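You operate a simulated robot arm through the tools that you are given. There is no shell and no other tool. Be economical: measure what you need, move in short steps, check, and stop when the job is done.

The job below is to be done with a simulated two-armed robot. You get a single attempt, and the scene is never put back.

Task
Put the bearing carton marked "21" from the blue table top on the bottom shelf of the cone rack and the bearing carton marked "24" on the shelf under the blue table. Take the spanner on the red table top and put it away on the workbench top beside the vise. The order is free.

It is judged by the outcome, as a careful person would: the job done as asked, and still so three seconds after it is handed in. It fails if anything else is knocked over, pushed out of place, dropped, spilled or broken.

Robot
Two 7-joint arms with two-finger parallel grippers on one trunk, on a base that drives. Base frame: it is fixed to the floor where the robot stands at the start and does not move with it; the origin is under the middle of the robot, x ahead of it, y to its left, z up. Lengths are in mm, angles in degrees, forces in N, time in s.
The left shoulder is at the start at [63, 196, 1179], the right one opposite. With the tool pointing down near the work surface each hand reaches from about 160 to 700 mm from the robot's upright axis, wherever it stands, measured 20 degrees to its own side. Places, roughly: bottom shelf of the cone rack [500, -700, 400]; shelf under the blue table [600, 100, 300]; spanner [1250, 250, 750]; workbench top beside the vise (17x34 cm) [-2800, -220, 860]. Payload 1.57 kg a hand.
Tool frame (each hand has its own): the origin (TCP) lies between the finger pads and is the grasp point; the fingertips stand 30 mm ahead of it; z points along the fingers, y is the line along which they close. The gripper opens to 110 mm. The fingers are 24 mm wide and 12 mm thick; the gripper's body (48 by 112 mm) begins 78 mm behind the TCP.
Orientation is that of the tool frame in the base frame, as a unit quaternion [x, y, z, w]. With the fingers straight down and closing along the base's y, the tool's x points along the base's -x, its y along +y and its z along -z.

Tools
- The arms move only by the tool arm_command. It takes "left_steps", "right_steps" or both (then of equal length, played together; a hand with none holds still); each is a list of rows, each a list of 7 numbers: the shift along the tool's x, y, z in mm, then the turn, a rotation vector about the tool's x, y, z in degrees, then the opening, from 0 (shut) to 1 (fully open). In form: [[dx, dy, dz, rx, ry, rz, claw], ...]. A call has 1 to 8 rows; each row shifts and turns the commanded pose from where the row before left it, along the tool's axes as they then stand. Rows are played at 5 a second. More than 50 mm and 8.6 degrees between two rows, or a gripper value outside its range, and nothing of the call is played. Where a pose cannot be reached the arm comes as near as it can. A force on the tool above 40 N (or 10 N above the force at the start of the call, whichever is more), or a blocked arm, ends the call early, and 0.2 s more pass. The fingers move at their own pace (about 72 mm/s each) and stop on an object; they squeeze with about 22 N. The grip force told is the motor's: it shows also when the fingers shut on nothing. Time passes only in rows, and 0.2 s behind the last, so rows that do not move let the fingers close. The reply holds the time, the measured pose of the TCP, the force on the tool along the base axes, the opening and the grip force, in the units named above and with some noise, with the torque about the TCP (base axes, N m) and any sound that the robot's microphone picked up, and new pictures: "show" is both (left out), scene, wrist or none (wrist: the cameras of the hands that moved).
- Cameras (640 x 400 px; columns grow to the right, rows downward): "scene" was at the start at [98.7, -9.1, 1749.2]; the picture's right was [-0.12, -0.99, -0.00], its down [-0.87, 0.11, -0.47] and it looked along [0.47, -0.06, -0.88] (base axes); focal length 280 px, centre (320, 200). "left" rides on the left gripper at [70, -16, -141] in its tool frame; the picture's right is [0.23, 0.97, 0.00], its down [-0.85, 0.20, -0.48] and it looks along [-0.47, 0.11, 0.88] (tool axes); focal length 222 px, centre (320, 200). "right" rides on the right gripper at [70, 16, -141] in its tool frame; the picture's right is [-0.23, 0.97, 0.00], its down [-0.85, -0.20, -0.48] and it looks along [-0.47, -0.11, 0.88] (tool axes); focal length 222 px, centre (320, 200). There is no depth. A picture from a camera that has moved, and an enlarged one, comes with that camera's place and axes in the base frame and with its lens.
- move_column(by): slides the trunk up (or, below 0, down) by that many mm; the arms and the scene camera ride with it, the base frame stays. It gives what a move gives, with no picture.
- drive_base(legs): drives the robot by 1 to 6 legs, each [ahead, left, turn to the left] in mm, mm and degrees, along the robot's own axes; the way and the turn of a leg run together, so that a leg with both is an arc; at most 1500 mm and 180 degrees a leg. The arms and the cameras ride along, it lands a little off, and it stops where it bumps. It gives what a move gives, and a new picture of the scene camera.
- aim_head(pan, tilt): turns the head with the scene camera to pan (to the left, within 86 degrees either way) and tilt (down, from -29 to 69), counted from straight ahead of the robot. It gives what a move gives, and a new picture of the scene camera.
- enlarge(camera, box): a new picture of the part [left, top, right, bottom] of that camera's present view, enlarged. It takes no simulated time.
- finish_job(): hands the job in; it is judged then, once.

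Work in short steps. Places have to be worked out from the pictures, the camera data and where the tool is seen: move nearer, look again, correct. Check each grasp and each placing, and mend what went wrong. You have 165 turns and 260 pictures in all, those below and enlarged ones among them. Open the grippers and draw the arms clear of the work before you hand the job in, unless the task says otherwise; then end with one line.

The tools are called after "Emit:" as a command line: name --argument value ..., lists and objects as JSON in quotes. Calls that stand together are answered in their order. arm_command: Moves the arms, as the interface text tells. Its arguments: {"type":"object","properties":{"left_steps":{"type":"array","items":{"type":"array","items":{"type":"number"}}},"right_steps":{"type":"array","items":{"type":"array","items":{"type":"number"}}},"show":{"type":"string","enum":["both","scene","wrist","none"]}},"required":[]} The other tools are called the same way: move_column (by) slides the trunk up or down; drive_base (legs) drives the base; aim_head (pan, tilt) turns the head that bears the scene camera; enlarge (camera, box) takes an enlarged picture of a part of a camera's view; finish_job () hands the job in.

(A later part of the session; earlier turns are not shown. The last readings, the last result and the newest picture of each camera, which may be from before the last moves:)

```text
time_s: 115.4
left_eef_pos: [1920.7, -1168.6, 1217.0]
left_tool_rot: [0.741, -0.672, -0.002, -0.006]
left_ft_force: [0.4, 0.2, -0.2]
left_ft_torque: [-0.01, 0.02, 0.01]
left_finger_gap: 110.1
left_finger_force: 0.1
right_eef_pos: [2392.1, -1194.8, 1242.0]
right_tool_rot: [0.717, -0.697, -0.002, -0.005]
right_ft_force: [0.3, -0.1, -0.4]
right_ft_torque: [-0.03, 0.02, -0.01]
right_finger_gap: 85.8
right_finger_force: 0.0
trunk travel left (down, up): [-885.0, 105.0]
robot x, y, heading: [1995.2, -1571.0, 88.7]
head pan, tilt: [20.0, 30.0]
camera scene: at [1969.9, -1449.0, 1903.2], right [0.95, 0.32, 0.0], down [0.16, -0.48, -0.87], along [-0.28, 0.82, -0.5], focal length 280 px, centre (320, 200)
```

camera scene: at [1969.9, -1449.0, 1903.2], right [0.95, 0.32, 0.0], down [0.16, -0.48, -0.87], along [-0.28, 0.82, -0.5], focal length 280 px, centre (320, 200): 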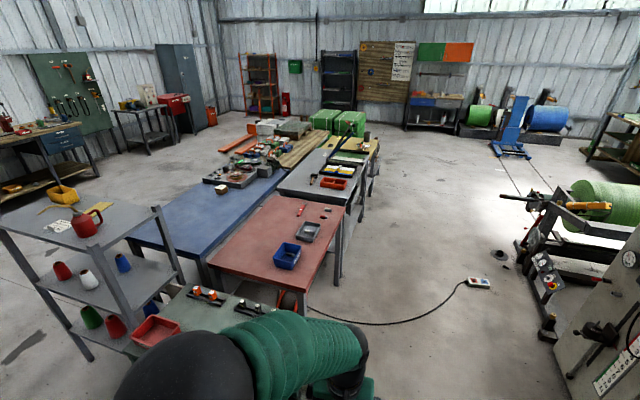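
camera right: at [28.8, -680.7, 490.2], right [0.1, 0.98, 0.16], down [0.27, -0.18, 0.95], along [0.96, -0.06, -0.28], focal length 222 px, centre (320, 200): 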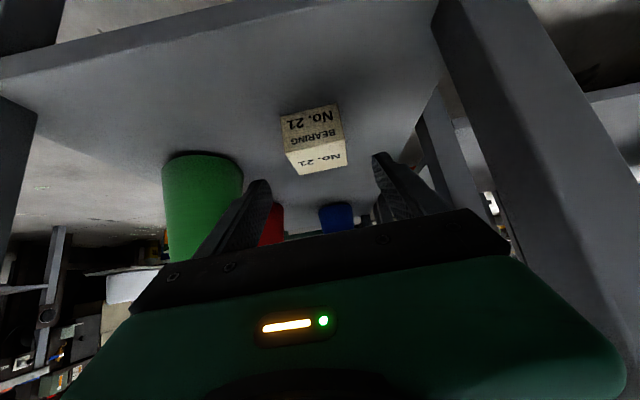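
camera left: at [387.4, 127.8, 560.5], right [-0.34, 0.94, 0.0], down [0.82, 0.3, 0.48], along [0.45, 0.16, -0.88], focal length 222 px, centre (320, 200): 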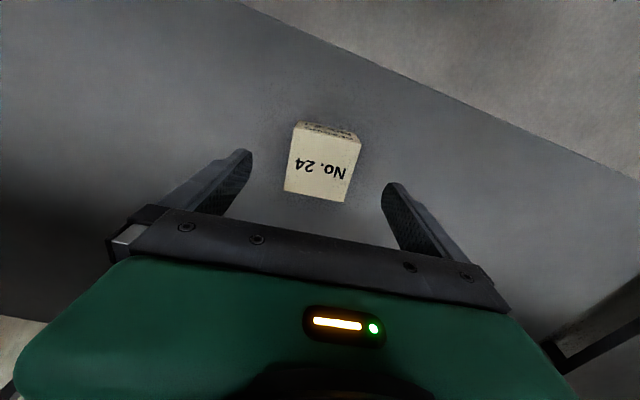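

The space behind the red table is free, but a pendant cable lies on the floor. I enlarge to map the cable and the spanner.

Emit:
enlarge --camera "scene" --box '[200, 190, 360, 330]'

Emit:
aim_head --pan 0 --tilt 40

```text
2.86 times, centred on (280, 260) of scene
camera zoom: at [1969.9, -1449.0, 1903.2], right [0.95, 0.32, 0.0], down [0.16, -0.48, -0.87], along [-0.28, 0.82, -0.5], focal length 799 px, centre (434, 29)
```

zoom: 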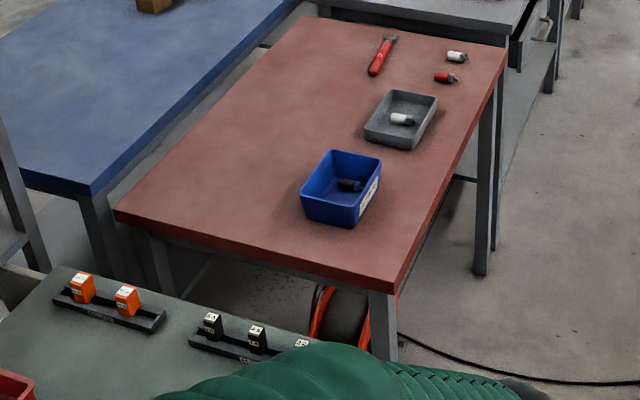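

```text
time_s: 116.2
left_eef_pos: [1921.7, -1168.9, 1217.4]
left_tool_rot: [0.741, -0.672, -0.003, -0.006]
left_ft_force: [0.6, 0.2, 0.2]
left_ft_torque: [-0.01, 0.02, 0.0]
left_finger_gap: 110.2
left_finger_force: 0.1
right_eef_pos: [2391.8, -1194.4, 1241.4]
right_tool_rot: [0.717, -0.697, -0.002, -0.005]
right_ft_force: [-0.8, 0.0, -0.1]
right_ft_torque: [0.05, 0.0, 0.02]
right_finger_gap: 85.6
right_finger_force: 0.1
trunk travel left (down, up): [-885.0, 105.0]
robot x, y, heading: [1997.2, -1570.3, 88.7]
head pan, tilt: [0.0, 40.0]
camera scene: at [2000.8, -1449.8, 1887.8], right [1.0, -0.02, 0.0], down [-0.02, -0.64, -0.77], along [0.02, 0.77, -0.64], focal length 280 px, centre (320, 200)
```

scene: 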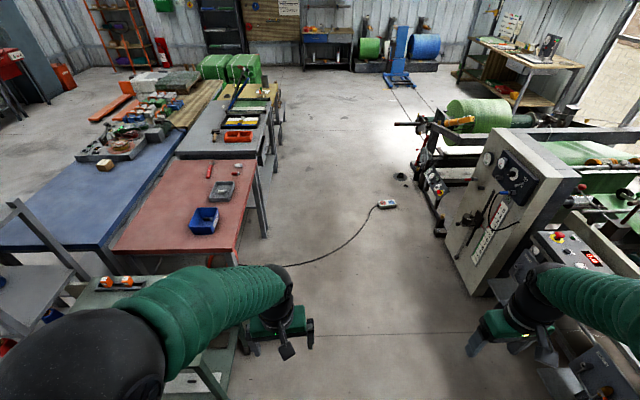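

The cable blocks the direct way to the north side of the red table. To avoid driving over it, I'll go around the whole table block: first back down the aisle, then turn to face +y.

Emit:
drive_base --legs '[[0, 0, -88.7], [-1500, 0, 0], [-1300, 0, 0], [0, 0, 90]]'

Emit:
aim_head --pan 0 --tilt 25

```text
time_s: 137.4
left_eef_pos: [-913.9, -1222.7, 1217.3]
left_tool_rot: [0.751, -0.66, -0.003, -0.006]
left_ft_force: [0.7, -0.4, -0.4]
left_ft_torque: [0.02, -0.01, -0.01]
left_finger_gap: 109.8
left_finger_force: 0.0
right_eef_pos: [-442.6, -1235.5, 1242.0]
right_tool_rot: [0.728, -0.686, -0.003, -0.005]
right_ft_force: [-0.9, -0.4, 0.4]
right_ft_torque: [-0.01, 0.0, -0.02]
right_finger_gap: 85.8
right_finger_force: 0.1
trunk travel left (down, up): [-885.0, 105.0]
robot x, y, heading: [-829.6, -1620.4, 90.3]
head pan, tilt: [0.0, 40.0]
camera scene: at [-825.5, -1500.6, 1887.8], right [1.0, 0.01, 0.0], down [0.0, -0.64, -0.77], along [-0.01, 0.76, -0.64], focal length 280 px, centre (320, 200)
```

scene: 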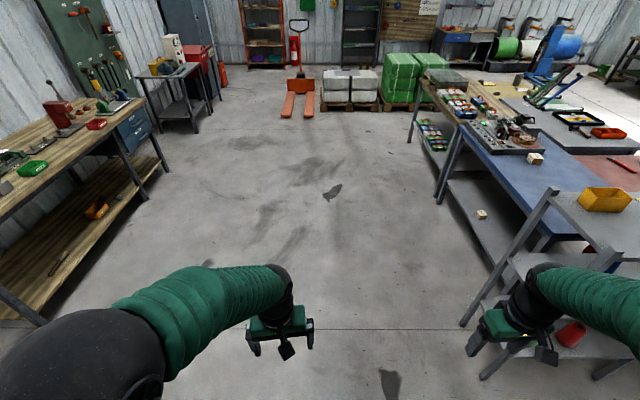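

```text
time_s: 138.2
left_eef_pos: [-912.1, -1221.8, 1218.1]
left_tool_rot: [0.751, -0.66, -0.003, -0.007]
left_ft_force: [-0.2, -0.4, -0.7]
left_ft_torque: [0.0, 0.02, 0.02]
left_finger_gap: 110.1
left_finger_force: 0.0
right_eef_pos: [-442.4, -1235.6, 1241.9]
right_tool_rot: [0.728, -0.686, -0.003, -0.006]
right_ft_force: [-0.4, 0.4, 0.9]
right_ft_torque: [0.0, 0.02, 0.01]
right_finger_gap: 86.2
right_finger_force: 0.1
trunk travel left (down, up): [-885.0, 105.0]
robot x, y, heading: [-831.6, -1616.9, 90.4]
head pan, tilt: [0.0, 25.0]
camera scene: at [-826.1, -1493.3, 1911.0], right [1.0, 0.01, 0.0], down [0.0, -0.42, -0.91], along [-0.01, 0.91, -0.42], focal length 280 px, centre (320, 200)
```

scene: 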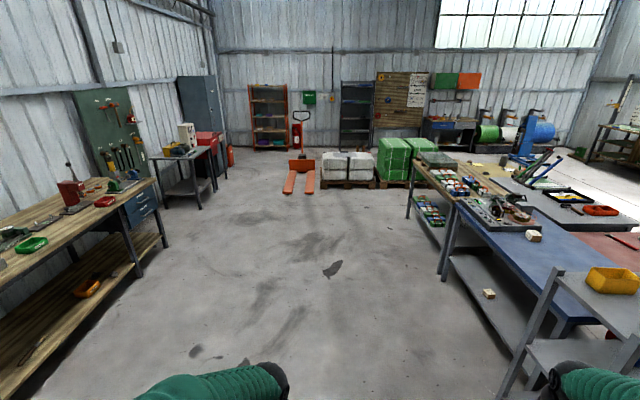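

The way along the front is clear. I drive 4 m ahead (+y) and then look right at the block's far end.

Emit:
drive_base --legs '[[1500, 0, 0], [1500, 0, 0], [1000, 0, 0]]'

Emit:
aim_head --pan -60 --tilt 28

```text
time_s: 157.5
left_eef_pos: [-909.9, 2792.8, 1218.1]
left_tool_rot: [0.746, -0.666, -0.003, -0.008]
left_ft_force: [1.3, 0.1, -0.8]
left_ft_torque: [0.01, -0.02, 0.01]
left_finger_gap: 109.8
left_finger_force: 0.1
right_eef_pos: [-438.6, 2773.3, 1241.9]
right_tool_rot: [0.722, -0.692, -0.002, -0.006]
right_ft_force: [0.3, 0.3, 0.8]
right_ft_torque: [-0.01, 0.01, 0.0]
right_finger_gap: 85.8
right_finger_force: 0.1
trunk travel left (down, up): [-885.0, 105.0]
robot x, y, heading: [-828.7, 2394.6, 89.7]
head pan, tilt: [0.0, 25.0]
camera scene: at [-825.4, 2519.4, 1911.3], right [1.0, -0.01, 0.0], down [0.0, -0.42, -0.91], along [0.01, 0.91, -0.42], focal length 280 px, centre (320, 200)
```

scene: 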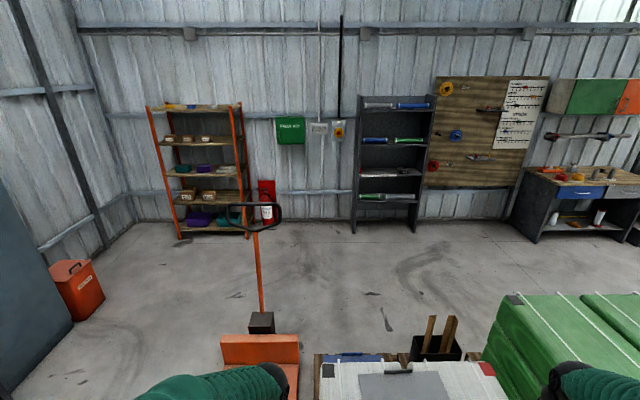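

```text
time_s: 158.8
left_eef_pos: [-909.3, 2792.3, 1218.8]
left_tool_rot: [0.746, -0.666, -0.003, -0.008]
left_ft_force: [0.2, 0.1, -0.1]
left_ft_torque: [0.01, 0.0, -0.01]
left_finger_gap: 110.1
left_finger_force: 0.1
right_eef_pos: [-438.6, 2772.7, 1242.8]
right_tool_rot: [0.722, -0.692, -0.003, -0.006]
right_ft_force: [0.3, 0.3, -0.2]
right_ft_torque: [0.0, -0.02, 0.02]
right_finger_gap: 85.9
right_finger_force: 0.1
trunk travel left (down, up): [-885.0, 105.0]
robot x, y, heading: [-831.3, 2394.8, 89.8]
head pan, tilt: [-60.0, 28.0]
camera scene: at [-746.7, 2474.2, 1906.3], right [0.49, -0.87, 0.0], down [-0.41, -0.23, -0.88], along [0.77, 0.44, -0.47], focal length 280 px, centre (320, 200)
```

scene: 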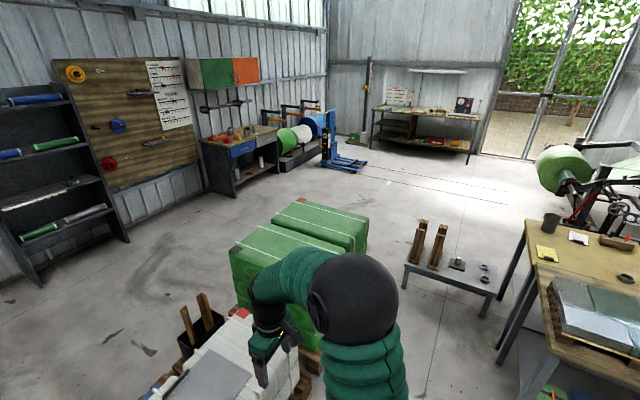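

The far end is blocked by pallets and a low bench. Re-checking geometry: from the near (south) side of the cable, facing -x at about (1940,-450), the right shoulder can reach the spanner's handle with a pitched hand. I go back that way.

Emit:
drive_base --legs '[[-1500, 0, 0], [-1500, 0, 0], [-1000, 0, 0], [0, 0, -90], [1500, 0, 0], [1300, 0, 0]]'

```text
time_s: 195.3
left_eef_pos: [2390.0, -1636.4, 1218.2]
left_tool_rot: [-0.03, 0.999, -0.003, 0.008]
left_ft_force: [-0.3, -0.2, -0.3]
left_ft_torque: [-0.01, -0.01, 0.02]
left_finger_gap: 110.1
left_finger_force: 0.2
right_eef_pos: [2345.5, -2106.2, 1241.4]
right_tool_rot: [0.005, 1.0, -0.002, 0.007]
right_ft_force: [-0.1, 0.5, -0.1]
right_ft_torque: [0.01, -0.01, -0.03]
right_finger_gap: 86.0
right_finger_force: 0.1
trunk travel left (down, up): [-885.0, 105.0]
robot x, y, heading: [1988.4, -1695.4, -3.6]
head pan, tilt: [-60.0, 28.0]
camera scene: at [2061.8, -1780.3, 1906.4], right [-0.89, -0.45, 0.0], down [-0.21, 0.42, -0.88], along [0.39, -0.79, -0.47], focal length 280 px, centre (320, 200)
```

scene: 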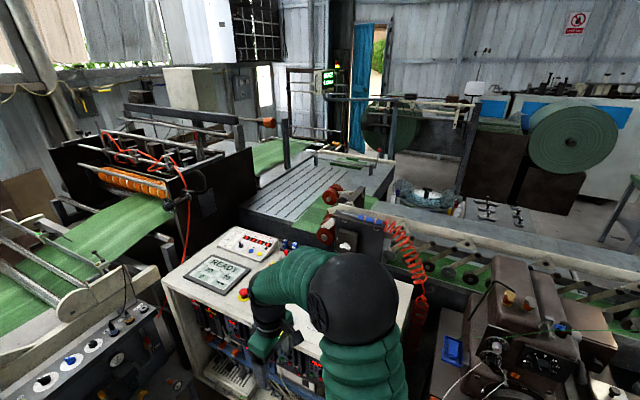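

The right hand is near a cabinet here; I slide left (+y) 1000 mm away from it, then turn left to face -x.

Emit:
drive_base --legs '[[0, 1000, 0], [0, 0, 180]]'

Emit:
aim_head --pan -15 --tilt 48

```text
time_s: 203.0
left_eef_pos: [2366.9, -389.7, 1223.0]
left_tool_rot: [-0.3, 0.954, 0.011, 0.009]
left_ft_force: [0.4, -1.6, 0.0]
left_ft_torque: [0.09, 0.04, -0.01]
left_finger_gap: 109.9
left_finger_force: 0.1
right_eef_pos: [2575.3, -812.4, 1234.2]
right_tool_rot: [-0.264, 0.964, 0.011, 0.007]
right_ft_force: [-0.7, -1.4, 0.1]
right_ft_torque: [0.12, -0.02, -0.02]
right_finger_gap: 85.9
right_finger_force: 0.0
trunk travel left (down, up): [-885.0, 105.0]
robot x, y, heading: [2051.9, -617.5, 28.0]
head pan, tilt: [-60.0, 28.0]
stopped in leg 2: the robot was blocked; the commanded pose is now the measured one
camera scene: at [2168.8, -677.8, 1905.1], right [-0.53, -0.85, -0.01], down [-0.41, 0.26, -0.88], along [0.75, -0.46, -0.48], focal length 280 px, centre (320, 200)
```

scene: 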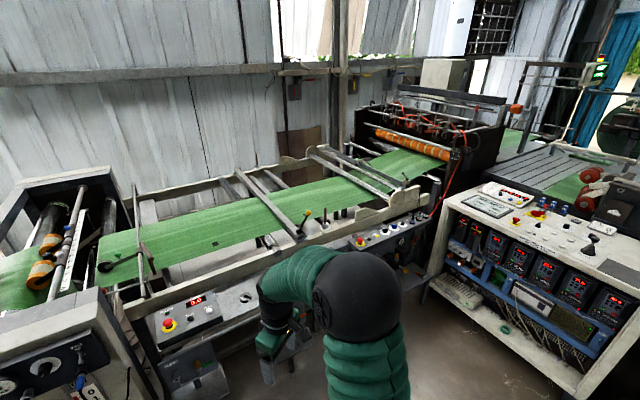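

```text
time_s: 204.2
left_eef_pos: [2357.7, -369.3, 1220.8]
left_tool_rot: [-0.301, 0.954, 0.004, 0.009]
left_ft_force: [-0.3, 0.5, -0.4]
left_ft_torque: [-0.01, -0.06, -0.01]
left_finger_gap: 110.0
left_finger_force: 0.2
right_eef_pos: [2568.7, -792.2, 1241.7]
right_tool_rot: [-0.267, 0.964, 0.003, 0.009]
right_ft_force: [-0.3, 0.2, 0.1]
right_ft_torque: [0.0, 0.01, 0.01]
right_finger_gap: 85.5
right_finger_force: 0.1
trunk travel left (down, up): [-885.0, 105.0]
robot x, y, heading: [2049.9, -617.1, 28.0]
head pan, tilt: [-15.0, 48.0]
camera scene: at [2157.2, -583.6, 1876.4], right [0.23, -0.97, 0.0], down [-0.72, -0.17, -0.67], along [0.65, 0.15, -0.74], focal length 280 px, centre (320, 200)
```

scene: 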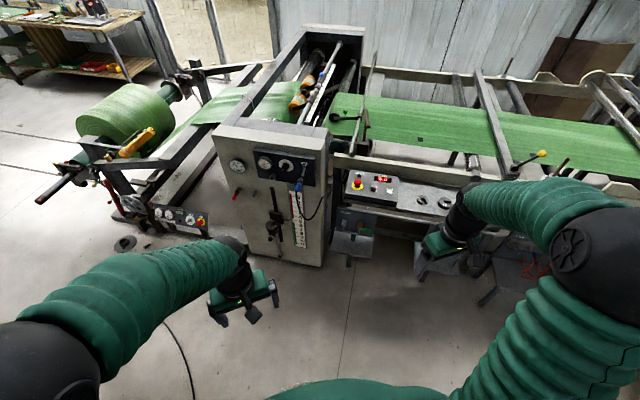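

The turn was blocked: probably the base's rear touched something (the green cart). I move 250 mm away toward +x before turning further.

Emit:
drive_base --legs '[[220, -117, 0]]'

Emit:
aim_head --pan 86 --tilt 45

```text
time_s: 206.0
left_eef_pos: [2605.2, -372.5, 1223.2]
left_tool_rot: [-0.299, 0.954, 0.004, 0.011]
left_ft_force: [-0.3, -0.6, -0.6]
left_ft_torque: [0.01, -0.04, 0.02]
left_finger_gap: 109.9
left_finger_force: 0.1
right_eef_pos: [2813.1, -796.3, 1242.0]
right_tool_rot: [-0.267, 0.964, 0.005, 0.011]
right_ft_force: [0.5, 0.0, 0.6]
right_ft_torque: [0.02, 0.01, -0.04]
right_finger_gap: 85.8
right_finger_force: 0.0
trunk travel left (down, up): [-885.0, 105.0]
robot x, y, heading: [2298.4, -621.6, 28.2]
head pan, tilt: [-15.0, 48.0]
camera scene: at [2400.1, -590.0, 1876.9], right [0.23, -0.97, 0.0], down [-0.72, -0.17, -0.67], along [0.65, 0.15, -0.74], focal length 280 px, centre (320, 200)
```

scene: 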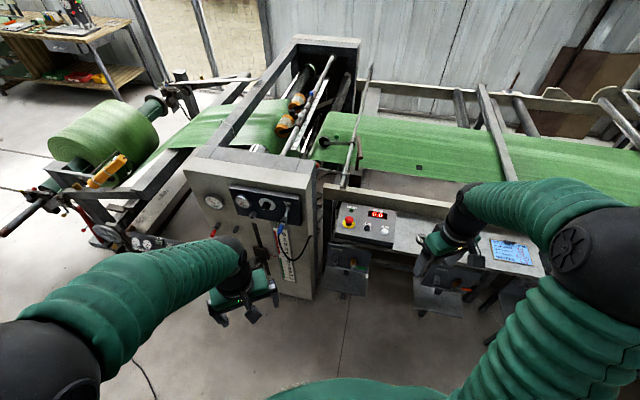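

```text
time_s: 207.7
left_eef_pos: [2609.2, -371.0, 1221.3]
left_tool_rot: [-0.3, 0.954, 0.004, 0.009]
left_ft_force: [-0.5, -0.3, 1.0]
left_ft_torque: [0.0, 0.02, -0.01]
left_finger_gap: 110.2
left_finger_force: 0.1
right_eef_pos: [2816.2, -793.0, 1240.8]
right_tool_rot: [-0.266, 0.964, 0.005, 0.009]
right_ft_force: [-0.3, 0.3, -0.5]
right_ft_torque: [-0.02, 0.01, 0.01]
right_finger_gap: 85.6
right_finger_force: 0.1
trunk travel left (down, up): [-885.0, 105.0]
robot x, y, heading: [2298.6, -617.2, 28.3]
head pan, tilt: [85.9, 45.0]
camera scene: at [2298.7, -529.7, 1880.8], right [0.91, 0.41, 0.0], down [0.29, -0.65, -0.71], along [-0.29, 0.65, -0.71], focal length 280 px, centre (320, 200)
```

scene: 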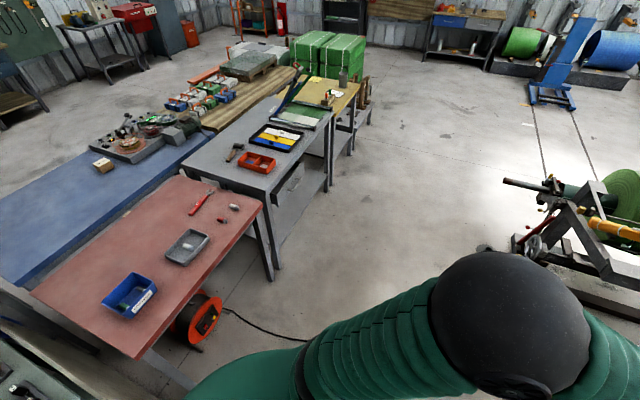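

Spanner confirmed near (1283,171). Now I turn left in the open area to face the table.

Emit:
drive_base --legs '[[0, 0, 125]]'

Emit:
aim_head --pan 30 --tilt 45

```text
time_s: 213.4
left_eef_pos: [1916.1, -516.2, 1221.4]
left_tool_rot: [0.987, -0.161, -0.011, 0.0]
left_ft_force: [0.0, -0.3, 0.8]
left_ft_torque: [-0.01, 0.01, 0.01]
left_finger_gap: 110.0
left_finger_force: 0.0
right_eef_pos: [2131.3, -96.6, 1240.9]
right_tool_rot: [0.981, -0.195, -0.01, 0.0]
right_ft_force: [-0.4, 0.1, 0.0]
right_ft_torque: [0.0, 0.0, 0.03]
right_finger_gap: 85.9
right_finger_force: 0.0
trunk travel left (down, up): [-885.0, 105.0]
robot x, y, heading: [2302.3, -616.5, 154.4]
head pan, tilt: [85.9, 45.0]
camera scene: at [2231.1, -671.0, 1880.8], right [-0.87, 0.49, 0.0], down [0.35, 0.61, -0.71], along [-0.35, -0.62, -0.71], focal length 280 px, centre (320, 200)
```

scene: 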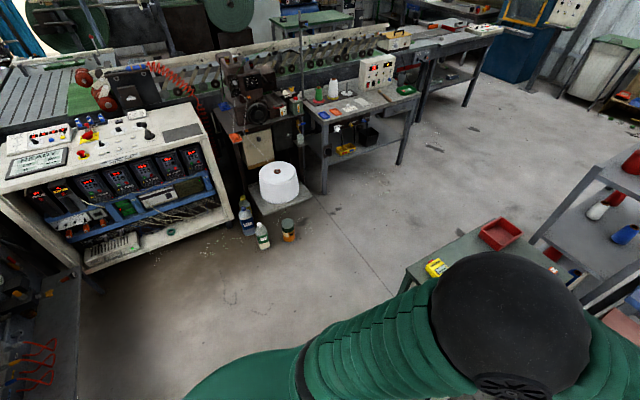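

```text
time_s: 214.6
left_eef_pos: [1917.7, -518.1, 1220.5]
left_tool_rot: [0.987, -0.161, -0.011, -0.001]
left_ft_force: [-0.1, -0.1, 0.1]
left_ft_torque: [-0.01, 0.03, 0.0]
left_finger_gap: 110.0
left_finger_force: 0.1
right_eef_pos: [2131.9, -98.4, 1242.2]
right_tool_rot: [0.981, -0.195, -0.01, 0.0]
right_ft_force: [-0.1, -0.4, 0.4]
right_ft_torque: [0.03, -0.02, -0.02]
right_finger_gap: 86.0
right_finger_force: 0.1
trunk travel left (down, up): [-885.0, 105.0]
robot x, y, heading: [2302.1, -618.1, 154.9]
head pan, tilt: [30.0, 45.0]
camera scene: at [2189.8, -607.0, 1880.6], right [-0.08, 1.0, 0.0], down [0.71, 0.06, -0.71], along [-0.7, -0.06, -0.71], focal length 280 px, centre (320, 200)
```

scene: 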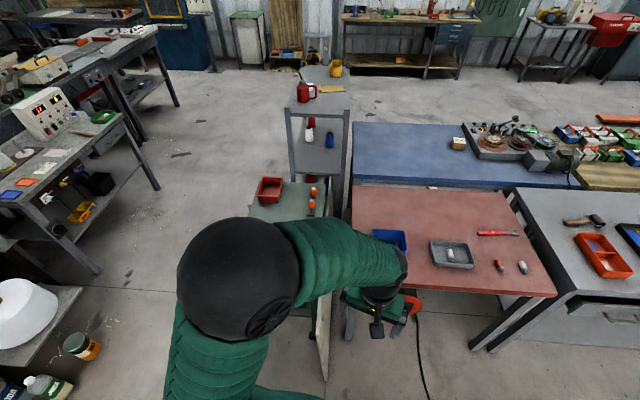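

There's a beige partition between the cart and red table whose end I may have touched. I enlarge that area to check its state.

Emit:
enlarge --camera "scene" --box '[220, 140, 480, 400]'

Emit:
drive_base --legs '[[0, -150, 25]]'

```text
1.54 times, centred on (350, 270) of scene
camera zoom: at [2189.8, -607.0, 1880.6], right [-0.08, 1.0, 0.0], down [0.71, 0.06, -0.71], along [-0.7, -0.06, -0.71], focal length 430 px, centre (274, 92)
```

zoom: 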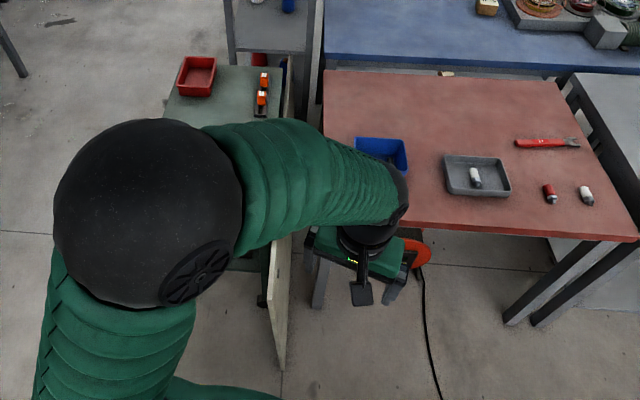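

```text
time_s: 216.3
left_eef_pos: [1943.6, -548.7, 1221.5]
left_tool_rot: [0.998, 0.055, -0.01, 0.001]
left_ft_force: [-1.0, -0.3, 0.4]
left_ft_torque: [-0.01, 0.0, 0.02]
left_finger_gap: 110.2
left_finger_force: 0.0
right_eef_pos: [1962.9, -76.3, 1242.2]
right_tool_rot: [1.0, 0.02, -0.011, 0.001]
right_ft_force: [-0.2, -0.1, -0.5]
right_ft_torque: [-0.01, -0.01, 0.03]
right_finger_gap: 85.7
right_finger_force: 0.0
trunk travel left (down, up): [-885.0, 105.0]
robot x, y, heading: [2331.3, -477.7, 179.3]
head pan, tilt: [30.0, 45.0]
camera scene: at [2230.6, -517.6, 1880.6], right [-0.49, 0.87, 0.0], down [0.62, 0.35, -0.71], along [-0.61, -0.35, -0.71], focal length 280 px, centre (320, 200)
```

scene: 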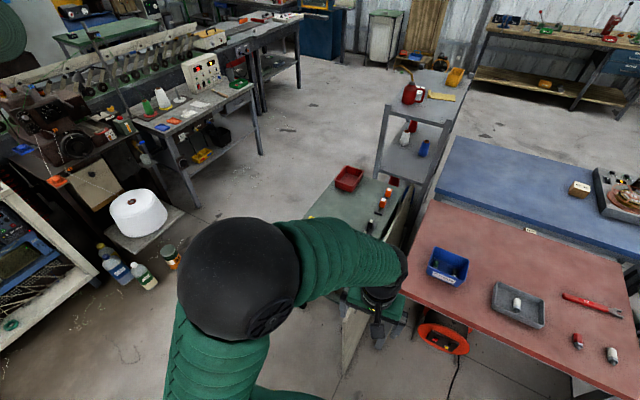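

All looks undisturbed. I drive to about (1990,-370), which keeps clear of both the partition end and the cable.

Emit:
drive_base --legs '[[0, -108, 0], [340, 0, 0.7]]'

Emit:
arm_command --right_steps '[[0, 0, 0, 0, 0, 8.2, 0.78], [0, 0, 0, 0, 0, 8.2, 0.78], [0, 0, 0, 0, 0, 8.2, 0.78], [0, 0, 0, 0, 0, 8.2, 0.78], [0, 0, 0, 0, 0, 8.2, 0.78], [0, 0, 0, 0, 0, 8.2, 0.78], [0, 0, 0, 0, 0, 8.2, 0.78], [0, 0, 0, 0, 0, 8.2, 0.78]]' --show "scene"

```text
time_s: 219.6
left_eef_pos: [1598.1, -410.4, 1229.9]
left_tool_rot: [0.999, 0.04, -0.02, -0.002]
left_ft_force: [1.3, 0.1, 0.2]
left_ft_torque: [-0.06, 0.07, -0.04]
left_finger_gap: 109.7
left_finger_force: 0.1
right_eef_pos: [1633.6, 60.9, 1248.4]
right_tool_rot: [1.0, 0.004, -0.018, -0.002]
right_ft_force: [1.0, 0.3, 0.1]
right_ft_torque: [0.0, 0.11, -0.05]
right_finger_gap: 85.7
right_finger_force: 0.0
trunk travel left (down, up): [-885.0, 105.0]
robot x, y, heading: [1968.7, -346.0, 178.0]
head pan, tilt: [30.0, 45.0]
stopped in leg 2: the robot was blocked; the commanded pose is now the measured one
camera scene: at [1887.2, -342.6, 1882.2], right [-0.47, 0.88, -0.01], down [0.62, 0.32, -0.72], along [-0.63, -0.35, -0.69], focal length 280 px, centre (320, 200)
```

scene: 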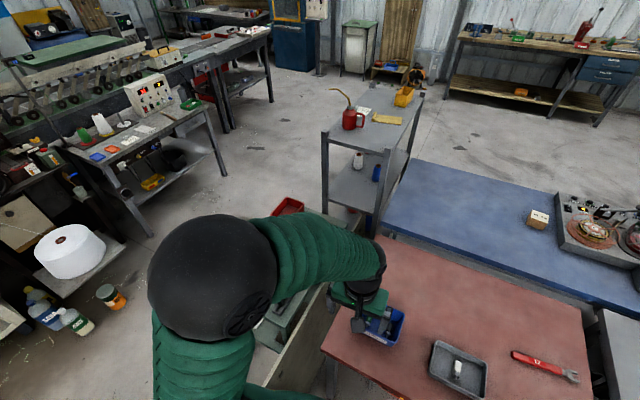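

```text
time_s: 221.4
left_eef_pos: [1581.3, -437.4, 1222.3]
left_tool_rot: [0.999, 0.043, -0.014, -0.009]
left_ft_force: [-0.5, 0.1, -0.7]
left_ft_torque: [-0.02, 0.0, -0.03]
left_finger_gap: 110.2
left_finger_force: 0.1
right_eef_pos: [1614.7, 32.9, 1251.8]
right_tool_rot: [0.844, -0.537, -0.016, -0.003]
right_ft_force: [0.3, -0.1, -0.2]
right_ft_torque: [0.01, 0.02, -0.01]
right_finger_gap: 85.7
right_finger_force: 0.1
trunk travel left (down, up): [-885.0, 105.0]
robot x, y, heading: [1966.6, -347.2, 177.7]
head pan, tilt: [30.0, 45.0]
camera scene: at [1860.3, -375.2, 1880.5], right [-0.47, 0.88, -0.01], down [0.63, 0.33, -0.71], along [-0.62, -0.34, -0.71], focal length 280 px, centre (320, 200)
```

scene: 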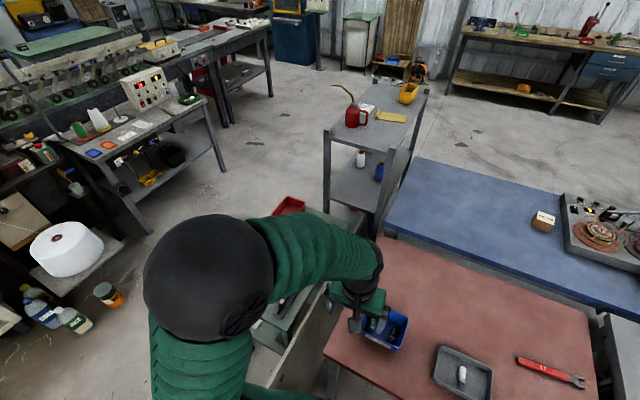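

The base stopped against something near the table's leg; I back off 30 mm, then lower the trunk 200 mm and view the spanner.

Emit:
drive_base --legs '[[-30, 0, 0]]'

Emit:
aim_head --pan -20 --tilt 50

Emit:
move_column --by -150

```text
time_s: 222.2
left_eef_pos: [1608.6, -437.5, 1221.4]
left_tool_rot: [0.999, 0.043, -0.011, -0.011]
left_ft_force: [-0.1, -0.4, -0.3]
left_ft_torque: [0.02, -0.04, 0.0]
left_finger_gap: 110.1
left_finger_force: 0.0
right_eef_pos: [1641.5, 33.5, 1251.1]
right_tool_rot: [0.844, -0.536, -0.014, -0.006]
right_ft_force: [0.2, 0.3, 0.1]
right_ft_torque: [0.01, -0.06, -0.01]
right_finger_gap: 86.2
right_finger_force: 0.1
trunk travel left (down, up): [-885.0, 105.0]
robot x, y, heading: [2000.4, -347.5, 177.6]
head pan, tilt: [30.0, 45.0]
camera scene: at [1885.5, -375.0, 1880.2], right [-0.47, 0.88, -0.01], down [0.63, 0.33, -0.7], along [-0.62, -0.34, -0.71], focal length 280 px, centre (320, 200)
```

scene: 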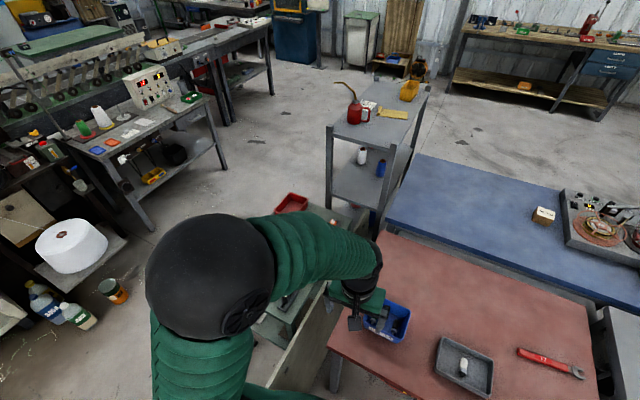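

```text
time_s: 223.4
left_eef_pos: [1616.1, -444.8, 1222.1]
left_tool_rot: [0.999, 0.043, -0.015, -0.015]
left_ft_force: [0.1, -0.2, 0.0]
left_ft_torque: [0.02, -0.01, 0.01]
left_finger_gap: 110.0
left_finger_force: 0.1
right_eef_pos: [1650.4, 24.6, 1255.4]
right_tool_rot: [0.843, -0.537, -0.019, -0.006]
right_ft_force: [0.3, -0.3, -0.4]
right_ft_torque: [0.0, 0.04, 0.0]
right_finger_gap: 85.6
right_finger_force: 0.1
trunk travel left (down, up): [-885.0, 105.0]
robot x, y, heading: [1997.1, -349.3, 177.8]
head pan, tilt: [-20.0, 50.0]
camera scene: at [1899.5, -317.1, 1873.9], right [0.38, 0.93, 0.0], down [0.71, -0.29, -0.64], along [-0.6, 0.24, -0.77], focal length 280 px, centre (320, 200)
```

scene: 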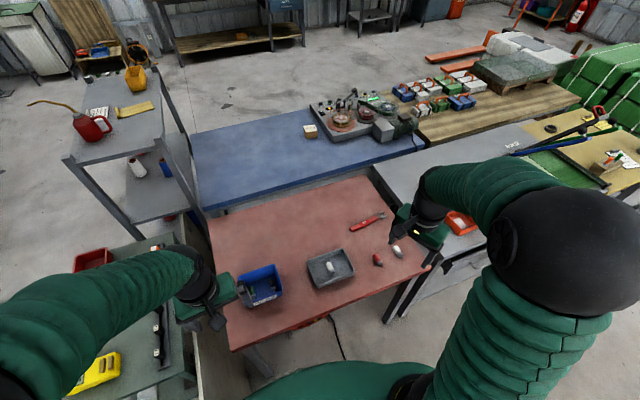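

```text
time_s: 225.2
left_eef_pos: [1614.4, -442.3, 1071.5]
left_tool_rot: [0.999, 0.043, -0.014, -0.013]
left_ft_force: [0.3, 0.2, -0.2]
left_ft_torque: [-0.02, -0.02, -0.04]
left_finger_gap: 109.9
left_finger_force: 0.1
right_eef_pos: [1649.3, 26.2, 1103.1]
right_tool_rot: [0.844, -0.537, -0.018, -0.006]
right_ft_force: [-0.1, 0.0, 0.3]
right_ft_torque: [0.01, -0.02, 0.0]
right_finger_gap: 85.8
right_finger_force: 0.1
trunk travel left (down, up): [-735.0, 255.0]
robot x, y, heading: [1999.1, -354.0, 178.0]
head pan, tilt: [-20.0, 50.0]
```

The robot is tilted ~2° (a wheel seems to rest on the cable edge), but stable, and the poses are measured in the base frame. I pitch the right hand 45° and move it toward the spanner above the table.

Emit:
arm_command --right_steps '[[0, 0, 0, 0, -7.5, 0, 0.78], [0, 0, 0, 0, -7.5, 0, 0.78], [0, 0, 0, 0, -7.5, 0, 0.78], [0, 0, 0, 0, -7.5, 0, 0.78], [0, 0, 0, 0, -7.5, 0, 0.78], [0, 0, 0, 0, -7.5, 0, 0.78], [0, 0, 0, 0, 0, 0, 0.78]]'

```text
time_s: 226.8
left_eef_pos: [1614.8, -444.0, 1071.8]
left_tool_rot: [0.999, 0.041, -0.015, -0.013]
left_ft_force: [-0.2, 0.2, -1.2]
left_ft_torque: [0.03, 0.03, 0.0]
left_finger_gap: 110.0
left_finger_force: 0.1
right_eef_pos: [1627.3, 28.6, 1108.5]
right_tool_rot: [0.773, -0.494, -0.337, -0.212]
right_ft_force: [0.8, 0.0, -0.6]
right_ft_torque: [0.03, 0.0, 0.02]
right_finger_gap: 85.8
right_finger_force: 0.1
right hand out of reach, approached as far as the arm can: row 5, 6
trunk travel left (down, up): [-735.0, 255.0]
robot x, y, heading: [1997.5, -351.3, 177.9]
head pan, tilt: [-20.0, 50.0]
camera scene: at [1896.4, -314.3, 1723.7], right [0.38, 0.93, 0.0], down [0.71, -0.29, -0.64], along [-0.59, 0.24, -0.77], focal length 280 px, centre (320, 200)
camera right: at [1676.4, -114.3, 1152.8], right [-0.95, -0.27, 0.17], down [0.09, 0.3, 0.95], along [-0.31, 0.92, -0.26], focal length 222 px, centre (320, 200)
```

scene: 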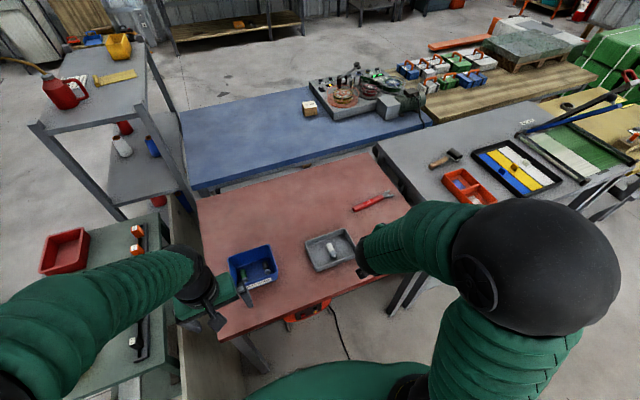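
right: 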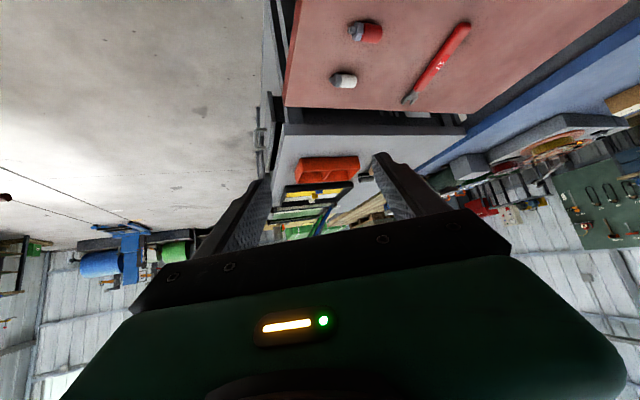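

Now I move the right TCP toward above the handle (about (1295,120,1018)).

Emit:
arm_command --right_steps '[[-10.8, 32.7, 28.2, 0, 0, 0, 0.78], [-10.8, 32.7, 28.2, 0, 0, 0, 0.78], [-10.8, 32.7, 28.2, 0, 0, 0, 0.78], [-10.8, 32.7, 28.2, 0, 0, 0, 0.78], [-10.8, 32.7, 28.2, 0, 0, 0, 0.78], [-10.8, 32.7, 28.2, 0, 0, 0, 0.78], [-10.8, 32.7, 28.2, 0, 0, 0, 0.78], [-10.8, 32.7, 28.2, 0, 0, 0, 0.78]]'

```text
time_s: 228.6
left_eef_pos: [1613.1, -442.3, 1070.2]
left_tool_rot: [0.999, 0.042, -0.013, -0.013]
left_ft_force: [-0.4, 0.6, -0.2]
left_ft_torque: [-0.04, 0.0, -0.03]
left_finger_gap: 110.0
left_finger_force: 0.0
right_eef_pos: [1291.9, 121.7, 1017.5]
right_tool_rot: [0.774, -0.494, -0.336, -0.211]
right_ft_force: [-0.1, 0.8, 0.5]
right_ft_torque: [-0.02, -0.02, -0.02]
right_finger_gap: 85.9
right_finger_force: 0.0
trunk travel left (down, up): [-735.0, 255.0]
robot x, y, heading: [1997.7, -349.3, 177.9]
head pan, tilt: [-20.0, 50.0]
camera scene: at [1890.7, -311.7, 1723.2], right [0.38, 0.93, 0.0], down [0.71, -0.29, -0.64], along [-0.59, 0.24, -0.77], focal length 280 px, centre (320, 200)
camera right: at [1340.6, -20.7, 1062.4], right [-0.95, -0.27, 0.17], down [0.09, 0.3, 0.95], along [-0.31, 0.91, -0.26], focal length 222 px, centre (320, 200)
```

scene: 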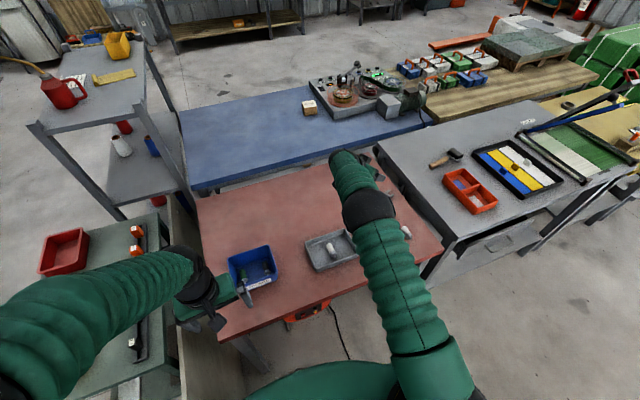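
right: 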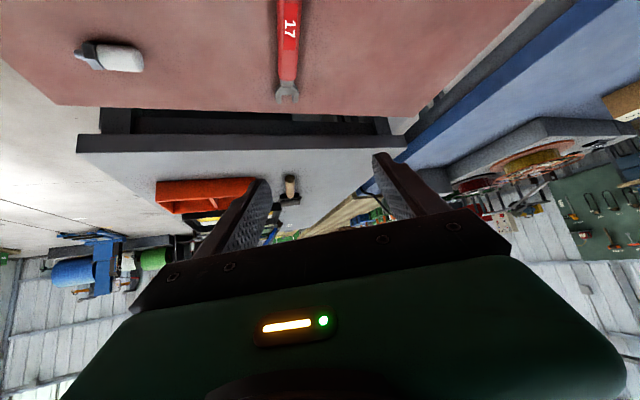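

Reach works. I rotate the hand 8° more toward the handle's direction, then lower with the trunk, which keeps the arm pose.

Emit:
arm_command --right_steps '[[0, 0, 0, 5.85, 0, 5.45, 0.78], [0, 0, 0, 0, 0, 0, 0.78]]' --show "none"

Emit:
move_column --by -120

Emit:
arm_command --right_steps '[[0, 0, 0, 0, 0, 0, 0.78]]'

```text
time_s: 229.2
left_eef_pos: [1613.4, -443.1, 1071.5]
left_tool_rot: [0.999, 0.043, -0.013, -0.013]
left_ft_force: [-0.4, 0.7, 0.2]
left_ft_torque: [0.0, 0.01, -0.04]
left_finger_gap: 110.0
left_finger_force: 0.1
right_eef_pos: [1292.8, 121.4, 1020.4]
right_tool_rot: [0.737, -0.546, -0.323, -0.234]
right_ft_force: [-0.4, 0.3, 0.1]
right_ft_torque: [0.02, 0.0, -0.04]
right_finger_gap: 85.9
right_finger_force: 0.0
trunk travel left (down, up): [-735.0, 255.0]
robot x, y, heading: [1998.0, -350.3, 177.9]
head pan, tilt: [-20.0, 50.0]
```

```text
time_s: 230.7
left_eef_pos: [1613.8, -443.7, 952.6]
left_tool_rot: [0.999, 0.043, -0.013, -0.013]
left_ft_force: [-0.9, -0.1, 0.1]
left_ft_torque: [-0.02, 0.05, 0.03]
left_finger_gap: 109.9
left_finger_force: 0.0
right_eef_pos: [1292.6, 119.4, 900.4]
right_tool_rot: [0.736, -0.547, -0.323, -0.233]
right_ft_force: [0.4, 0.8, 0.6]
right_ft_torque: [-0.03, 0.01, -0.03]
right_finger_gap: 85.8
right_finger_force: 0.1
trunk travel left (down, up): [-615.0, 375.0]
robot x, y, heading: [2001.2, -348.2, 177.7]
head pan, tilt: [-20.0, 50.0]
```

```text
time_s: 231.1
left_eef_pos: [1614.6, -442.8, 951.4]
left_tool_rot: [0.999, 0.042, -0.014, -0.014]
left_ft_force: [-0.6, -0.5, -0.3]
left_ft_torque: [-0.01, -0.02, 0.04]
left_finger_gap: 109.7
left_finger_force: 0.1
right_eef_pos: [1291.4, 119.8, 900.8]
right_tool_rot: [0.736, -0.546, -0.323, -0.234]
right_ft_force: [-1.2, -1.0, 0.2]
right_ft_torque: [0.02, -0.01, 0.01]
right_finger_gap: 85.9
right_finger_force: 0.0
trunk travel left (down, up): [-615.0, 375.0]
robot x, y, heading: [1998.9, -350.4, 178.2]
head pan, tilt: [-20.0, 50.0]
camera scene: at [1894.1, -314.1, 1603.5], right [0.38, 0.93, 0.0], down [0.71, -0.29, -0.64], along [-0.59, 0.24, -0.77], focal length 280 px, centre (320, 200)
camera right: at [1321.7, -27.4, 945.0], right [-0.97, -0.14, 0.17], down [0.13, 0.28, 0.95], along [-0.18, 0.95, -0.26], focal length 222 px, centre (320, 200)
```

scene: 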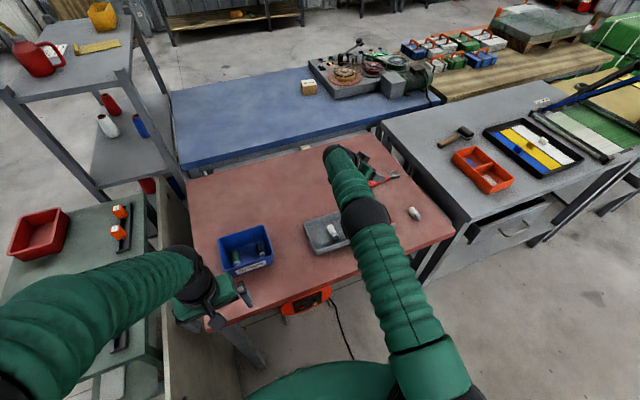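
right: 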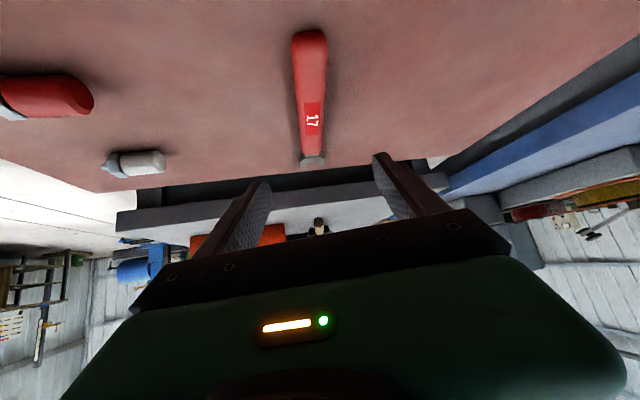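

The handle lies along the hand's plane, centred between the fingers. I descend 45 mm, then in 4 mm steps until contact with the table.

Emit:
arm_command --right_steps '[[12, 0.9, 20, 0, 0, 0, 0.78], [12, 0.9, 20, 0, 0, 0, 0.78], [2.9, 0, 2.7, 0, 0, 0, 0.78], [2.9, 0, 2.7, 0, 0, 0, 0.78], [0, 0, 0, 0, 0, 0, 0.78]]' --show "wrist"

```text
time_s: 232.3
left_eef_pos: [1615.3, -442.7, 951.7]
left_tool_rot: [0.999, 0.044, -0.015, -0.014]
left_ft_force: [-0.7, 0.2, 0.2]
left_ft_torque: [-0.01, 0.02, 0.01]
left_finger_gap: 110.1
left_finger_force: 0.0
right_eef_pos: [1286.3, 132.8, 846.8]
right_tool_rot: [0.737, -0.546, -0.323, -0.234]
right_ft_force: [0.1, 0.4, 0.6]
right_ft_torque: [0.04, -0.02, 0.02]
right_finger_gap: 85.9
right_finger_force: 0.0
trunk travel left (down, up): [-615.0, 375.0]
robot x, y, heading: [2002.6, -352.7, 177.8]
head pan, tilt: [-20.0, 50.0]
camera right: at [1314.5, -15.1, 891.7], right [-0.97, -0.14, 0.17], down [0.13, 0.28, 0.95], along [-0.18, 0.95, -0.26], focal length 222 px, centre (320, 200)
```

right: 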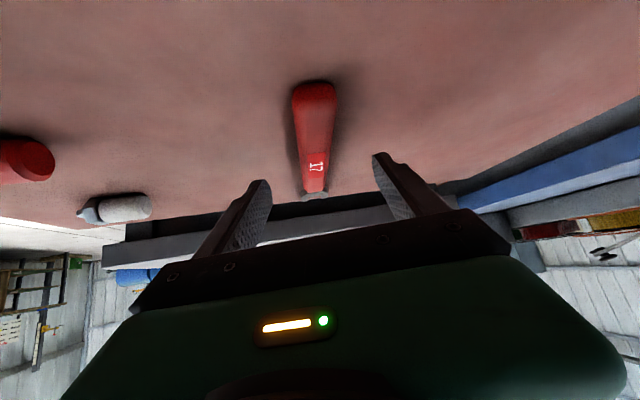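

Table is likely ~795. I keep descending in small rows until light contact.

Emit:
arm_command --right_steps '[[2.9, 0, 2.7, 0, 0, 0, 0.78], [2.9, 0, 2.7, 0, 0, 0, 0.78], [2.2, 0, 2, 0, 0, 0, 0.78], [2.2, 0, 2, 0, 0, 0, 0.78], [1.5, 0, 1.4, 0, 0, 0, 0.78], [1.5, 0, 1.4, 0, 0, 0, 0.78], [0, 0, 0, 0, 0, 0, 0.78]]' --show "wrist"

```text
time_s: 233.9
left_eef_pos: [1615.0, -444.3, 952.4]
left_tool_rot: [0.999, 0.043, -0.014, -0.014]
left_ft_force: [-0.5, -0.6, -0.2]
left_ft_torque: [-0.01, -0.02, 0.0]
left_finger_gap: 109.8
left_finger_force: 0.1
right_eef_pos: [1288.1, 131.8, 833.1]
right_tool_rot: [0.737, -0.546, -0.323, -0.233]
right_ft_force: [0.0, 0.5, 0.7]
right_ft_torque: [-0.01, 0.02, 0.0]
right_finger_gap: 85.8
right_finger_force: 0.1
right hand out of reach, approached as far as the arm can: row 5
trunk travel left (down, up): [-615.0, 375.0]
robot x, y, heading: [2001.6, -351.7, 177.8]
head pan, tilt: [-20.0, 50.0]
camera right: at [1316.8, -15.9, 876.6], right [-0.97, -0.14, 0.17], down [0.13, 0.28, 0.95], along [-0.18, 0.95, -0.26], focal length 222 px, centre (320, 200)
```

right: 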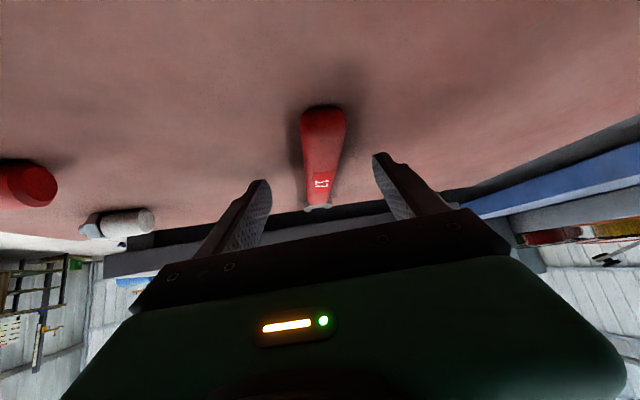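

The arm is at its reach limit, so I lower further with the trunk, 6 mm.

Emit:
move_column --by -6

Emit:
enlarge --camera "right" --box '[180, 80, 460, 240]'

```text
time_s: 234.4
left_eef_pos: [1615.3, -443.5, 946.2]
left_tool_rot: [0.999, 0.043, -0.014, -0.013]
left_ft_force: [-0.1, 0.3, 0.0]
left_ft_torque: [0.01, -0.01, 0.02]
left_finger_gap: 110.0
left_finger_force: 0.0
right_eef_pos: [1288.0, 132.3, 829.8]
right_tool_rot: [0.735, -0.546, -0.326, -0.235]
right_ft_force: [-0.8, 0.6, 13.0]
right_ft_torque: [0.36, -0.41, 0.03]
right_finger_gap: 85.3
right_finger_force: 0.1
trunk travel left (down, up): [-609.0, 381.0]
robot x, y, heading: [1999.8, -351.2, 177.8]
head pan, tilt: [-20.0, 50.0]
```

```text
2.29 times, centred on (320, 160) of right
camera zoom: at [1317.7, -16.2, 873.4], right [-0.97, -0.14, 0.18], down [0.13, 0.28, 0.95], along [-0.18, 0.95, -0.25], focal length 508 px, centre (320, 291)
```

zoom: 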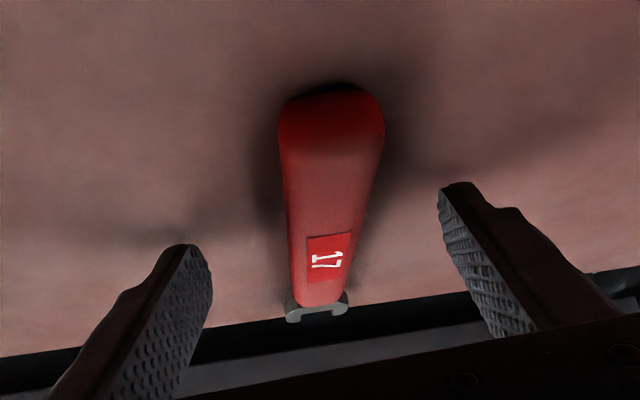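

Light contact (13 N) with the table. I lift 2 mm and close on the handle.

Emit:
move_column --by 2

Emit:
arm_command --right_steps '[[0, 0, 0, 0, 0, 0, 0.4], [0, 0, 0, 0, 0, 0, 0.1], [0, 0, 0, 0, 0, 0, 0], [0, 0, 0, 0, 0, 0, 0], [0, 0, 0, 0, 0, 0, 0]]' --show "wrist"

```text
time_s: 234.9
left_eef_pos: [1615.0, -443.2, 947.9]
left_tool_rot: [0.999, 0.043, -0.015, -0.012]
left_ft_force: [0.1, 0.2, 0.3]
left_ft_torque: [-0.03, -0.02, -0.03]
left_finger_gap: 110.0
left_finger_force: 0.1
right_eef_pos: [1288.6, 131.9, 829.2]
right_tool_rot: [0.737, -0.545, -0.325, -0.234]
right_ft_force: [-3.1, 4.1, 11.2]
right_ft_torque: [0.42, -0.34, 0.35]
right_finger_gap: 84.3
right_finger_force: 0.1
trunk travel left (down, up): [-611.0, 379.0]
robot x, y, heading: [1996.5, -351.0, 177.7]
head pan, tilt: [-20.0, 50.0]
```

```text
time_s: 236.1
left_eef_pos: [1615.9, -445.1, 949.4]
left_tool_rot: [0.999, 0.042, -0.016, -0.014]
left_ft_force: [1.1, 0.2, 0.2]
left_ft_torque: [-0.01, 0.01, -0.01]
left_finger_gap: 110.2
left_finger_force: 0.0
right_eef_pos: [1288.4, 130.1, 831.0]
right_tool_rot: [0.737, -0.546, -0.324, -0.233]
right_ft_force: [2.7, -4.2, 8.2]
right_ft_torque: [-0.08, -0.19, 0.02]
right_finger_gap: 25.0
right_finger_force: 22.0
trunk travel left (down, up): [-611.0, 379.0]
robot x, y, heading: [1997.4, -352.2, 178.0]
head pan, tilt: [-20.0, 50.0]
camera right: at [1317.9, -17.8, 873.8], right [-0.97, -0.14, 0.18], down [0.13, 0.28, 0.95], along [-0.18, 0.95, -0.26], focal length 222 px, centre (320, 200)
```

right: 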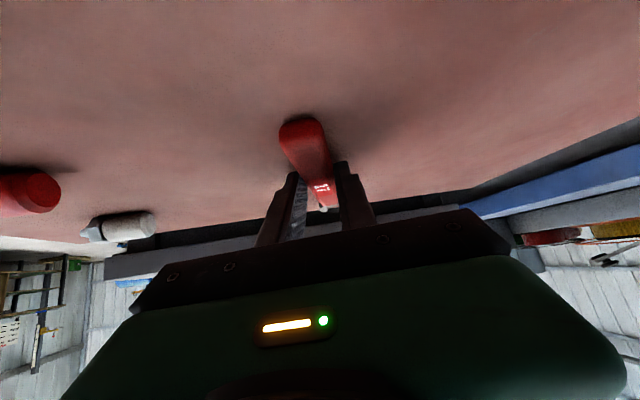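

Gripped at 25 mm. I lift with the trunk 150 mm and check it is held.

Emit:
move_column --by 150

Emit:
arm_command --right_steps '[[0, 0, 0, 0, 0, 0, 0]]'

```text
time_s: 237.9
left_eef_pos: [1614.4, -442.8, 1097.6]
left_tool_rot: [0.999, 0.043, -0.014, -0.014]
left_ft_force: [-0.2, 0.9, 0.3]
left_ft_torque: [0.0, -0.02, -0.03]
left_finger_gap: 110.1
left_finger_force: 0.1
right_eef_pos: [1287.5, 132.1, 977.5]
right_tool_rot: [0.736, -0.546, -0.323, -0.234]
right_ft_force: [-0.2, -0.7, -1.6]
right_ft_torque: [-0.03, -0.03, 0.01]
right_finger_gap: 24.5
right_finger_force: 21.6
trunk travel left (down, up): [-761.0, 229.0]
robot x, y, heading: [1997.7, -350.2, 177.8]
head pan, tilt: [-20.0, 50.0]
```

```text
time_s: 238.3
left_eef_pos: [1613.8, -443.5, 1097.8]
left_tool_rot: [0.999, 0.042, -0.014, -0.013]
left_ft_force: [1.0, 0.2, 0.2]
left_ft_torque: [-0.01, -0.01, -0.01]
left_finger_gap: 110.1
left_finger_force: 0.2
right_eef_pos: [1286.8, 132.4, 976.9]
right_tool_rot: [0.737, -0.546, -0.322, -0.234]
right_ft_force: [-1.0, -0.5, -3.0]
right_ft_torque: [-0.08, -0.02, -0.04]
right_finger_gap: 24.8
right_finger_force: 22.2
trunk travel left (down, up): [-761.0, 229.0]
robot x, y, heading: [1998.9, -348.6, 177.8]
head pan, tilt: [-20.0, 50.0]
camera scene: at [1893.5, -313.1, 1749.4], right [0.38, 0.93, 0.0], down [0.71, -0.29, -0.64], along [-0.59, 0.24, -0.77], focal length 280 px, centre (320, 200)
camera right: at [1316.1, -15.6, 1022.2], right [-0.97, -0.14, 0.17], down [0.13, 0.28, 0.95], along [-0.18, 0.95, -0.26], focal length 222 px, centre (320, 200)
```

scene: 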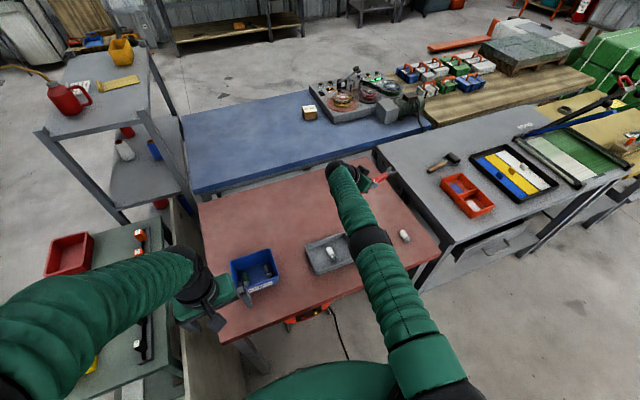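
right: 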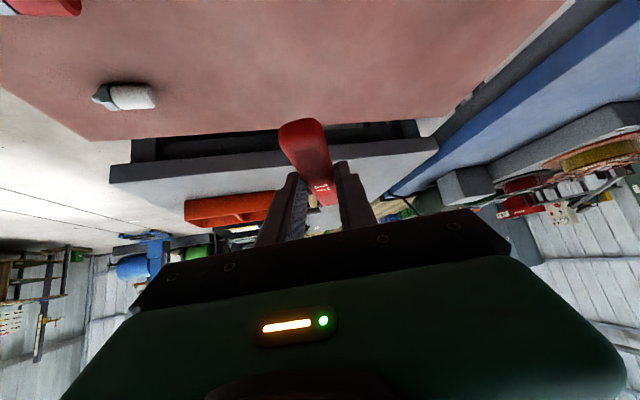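

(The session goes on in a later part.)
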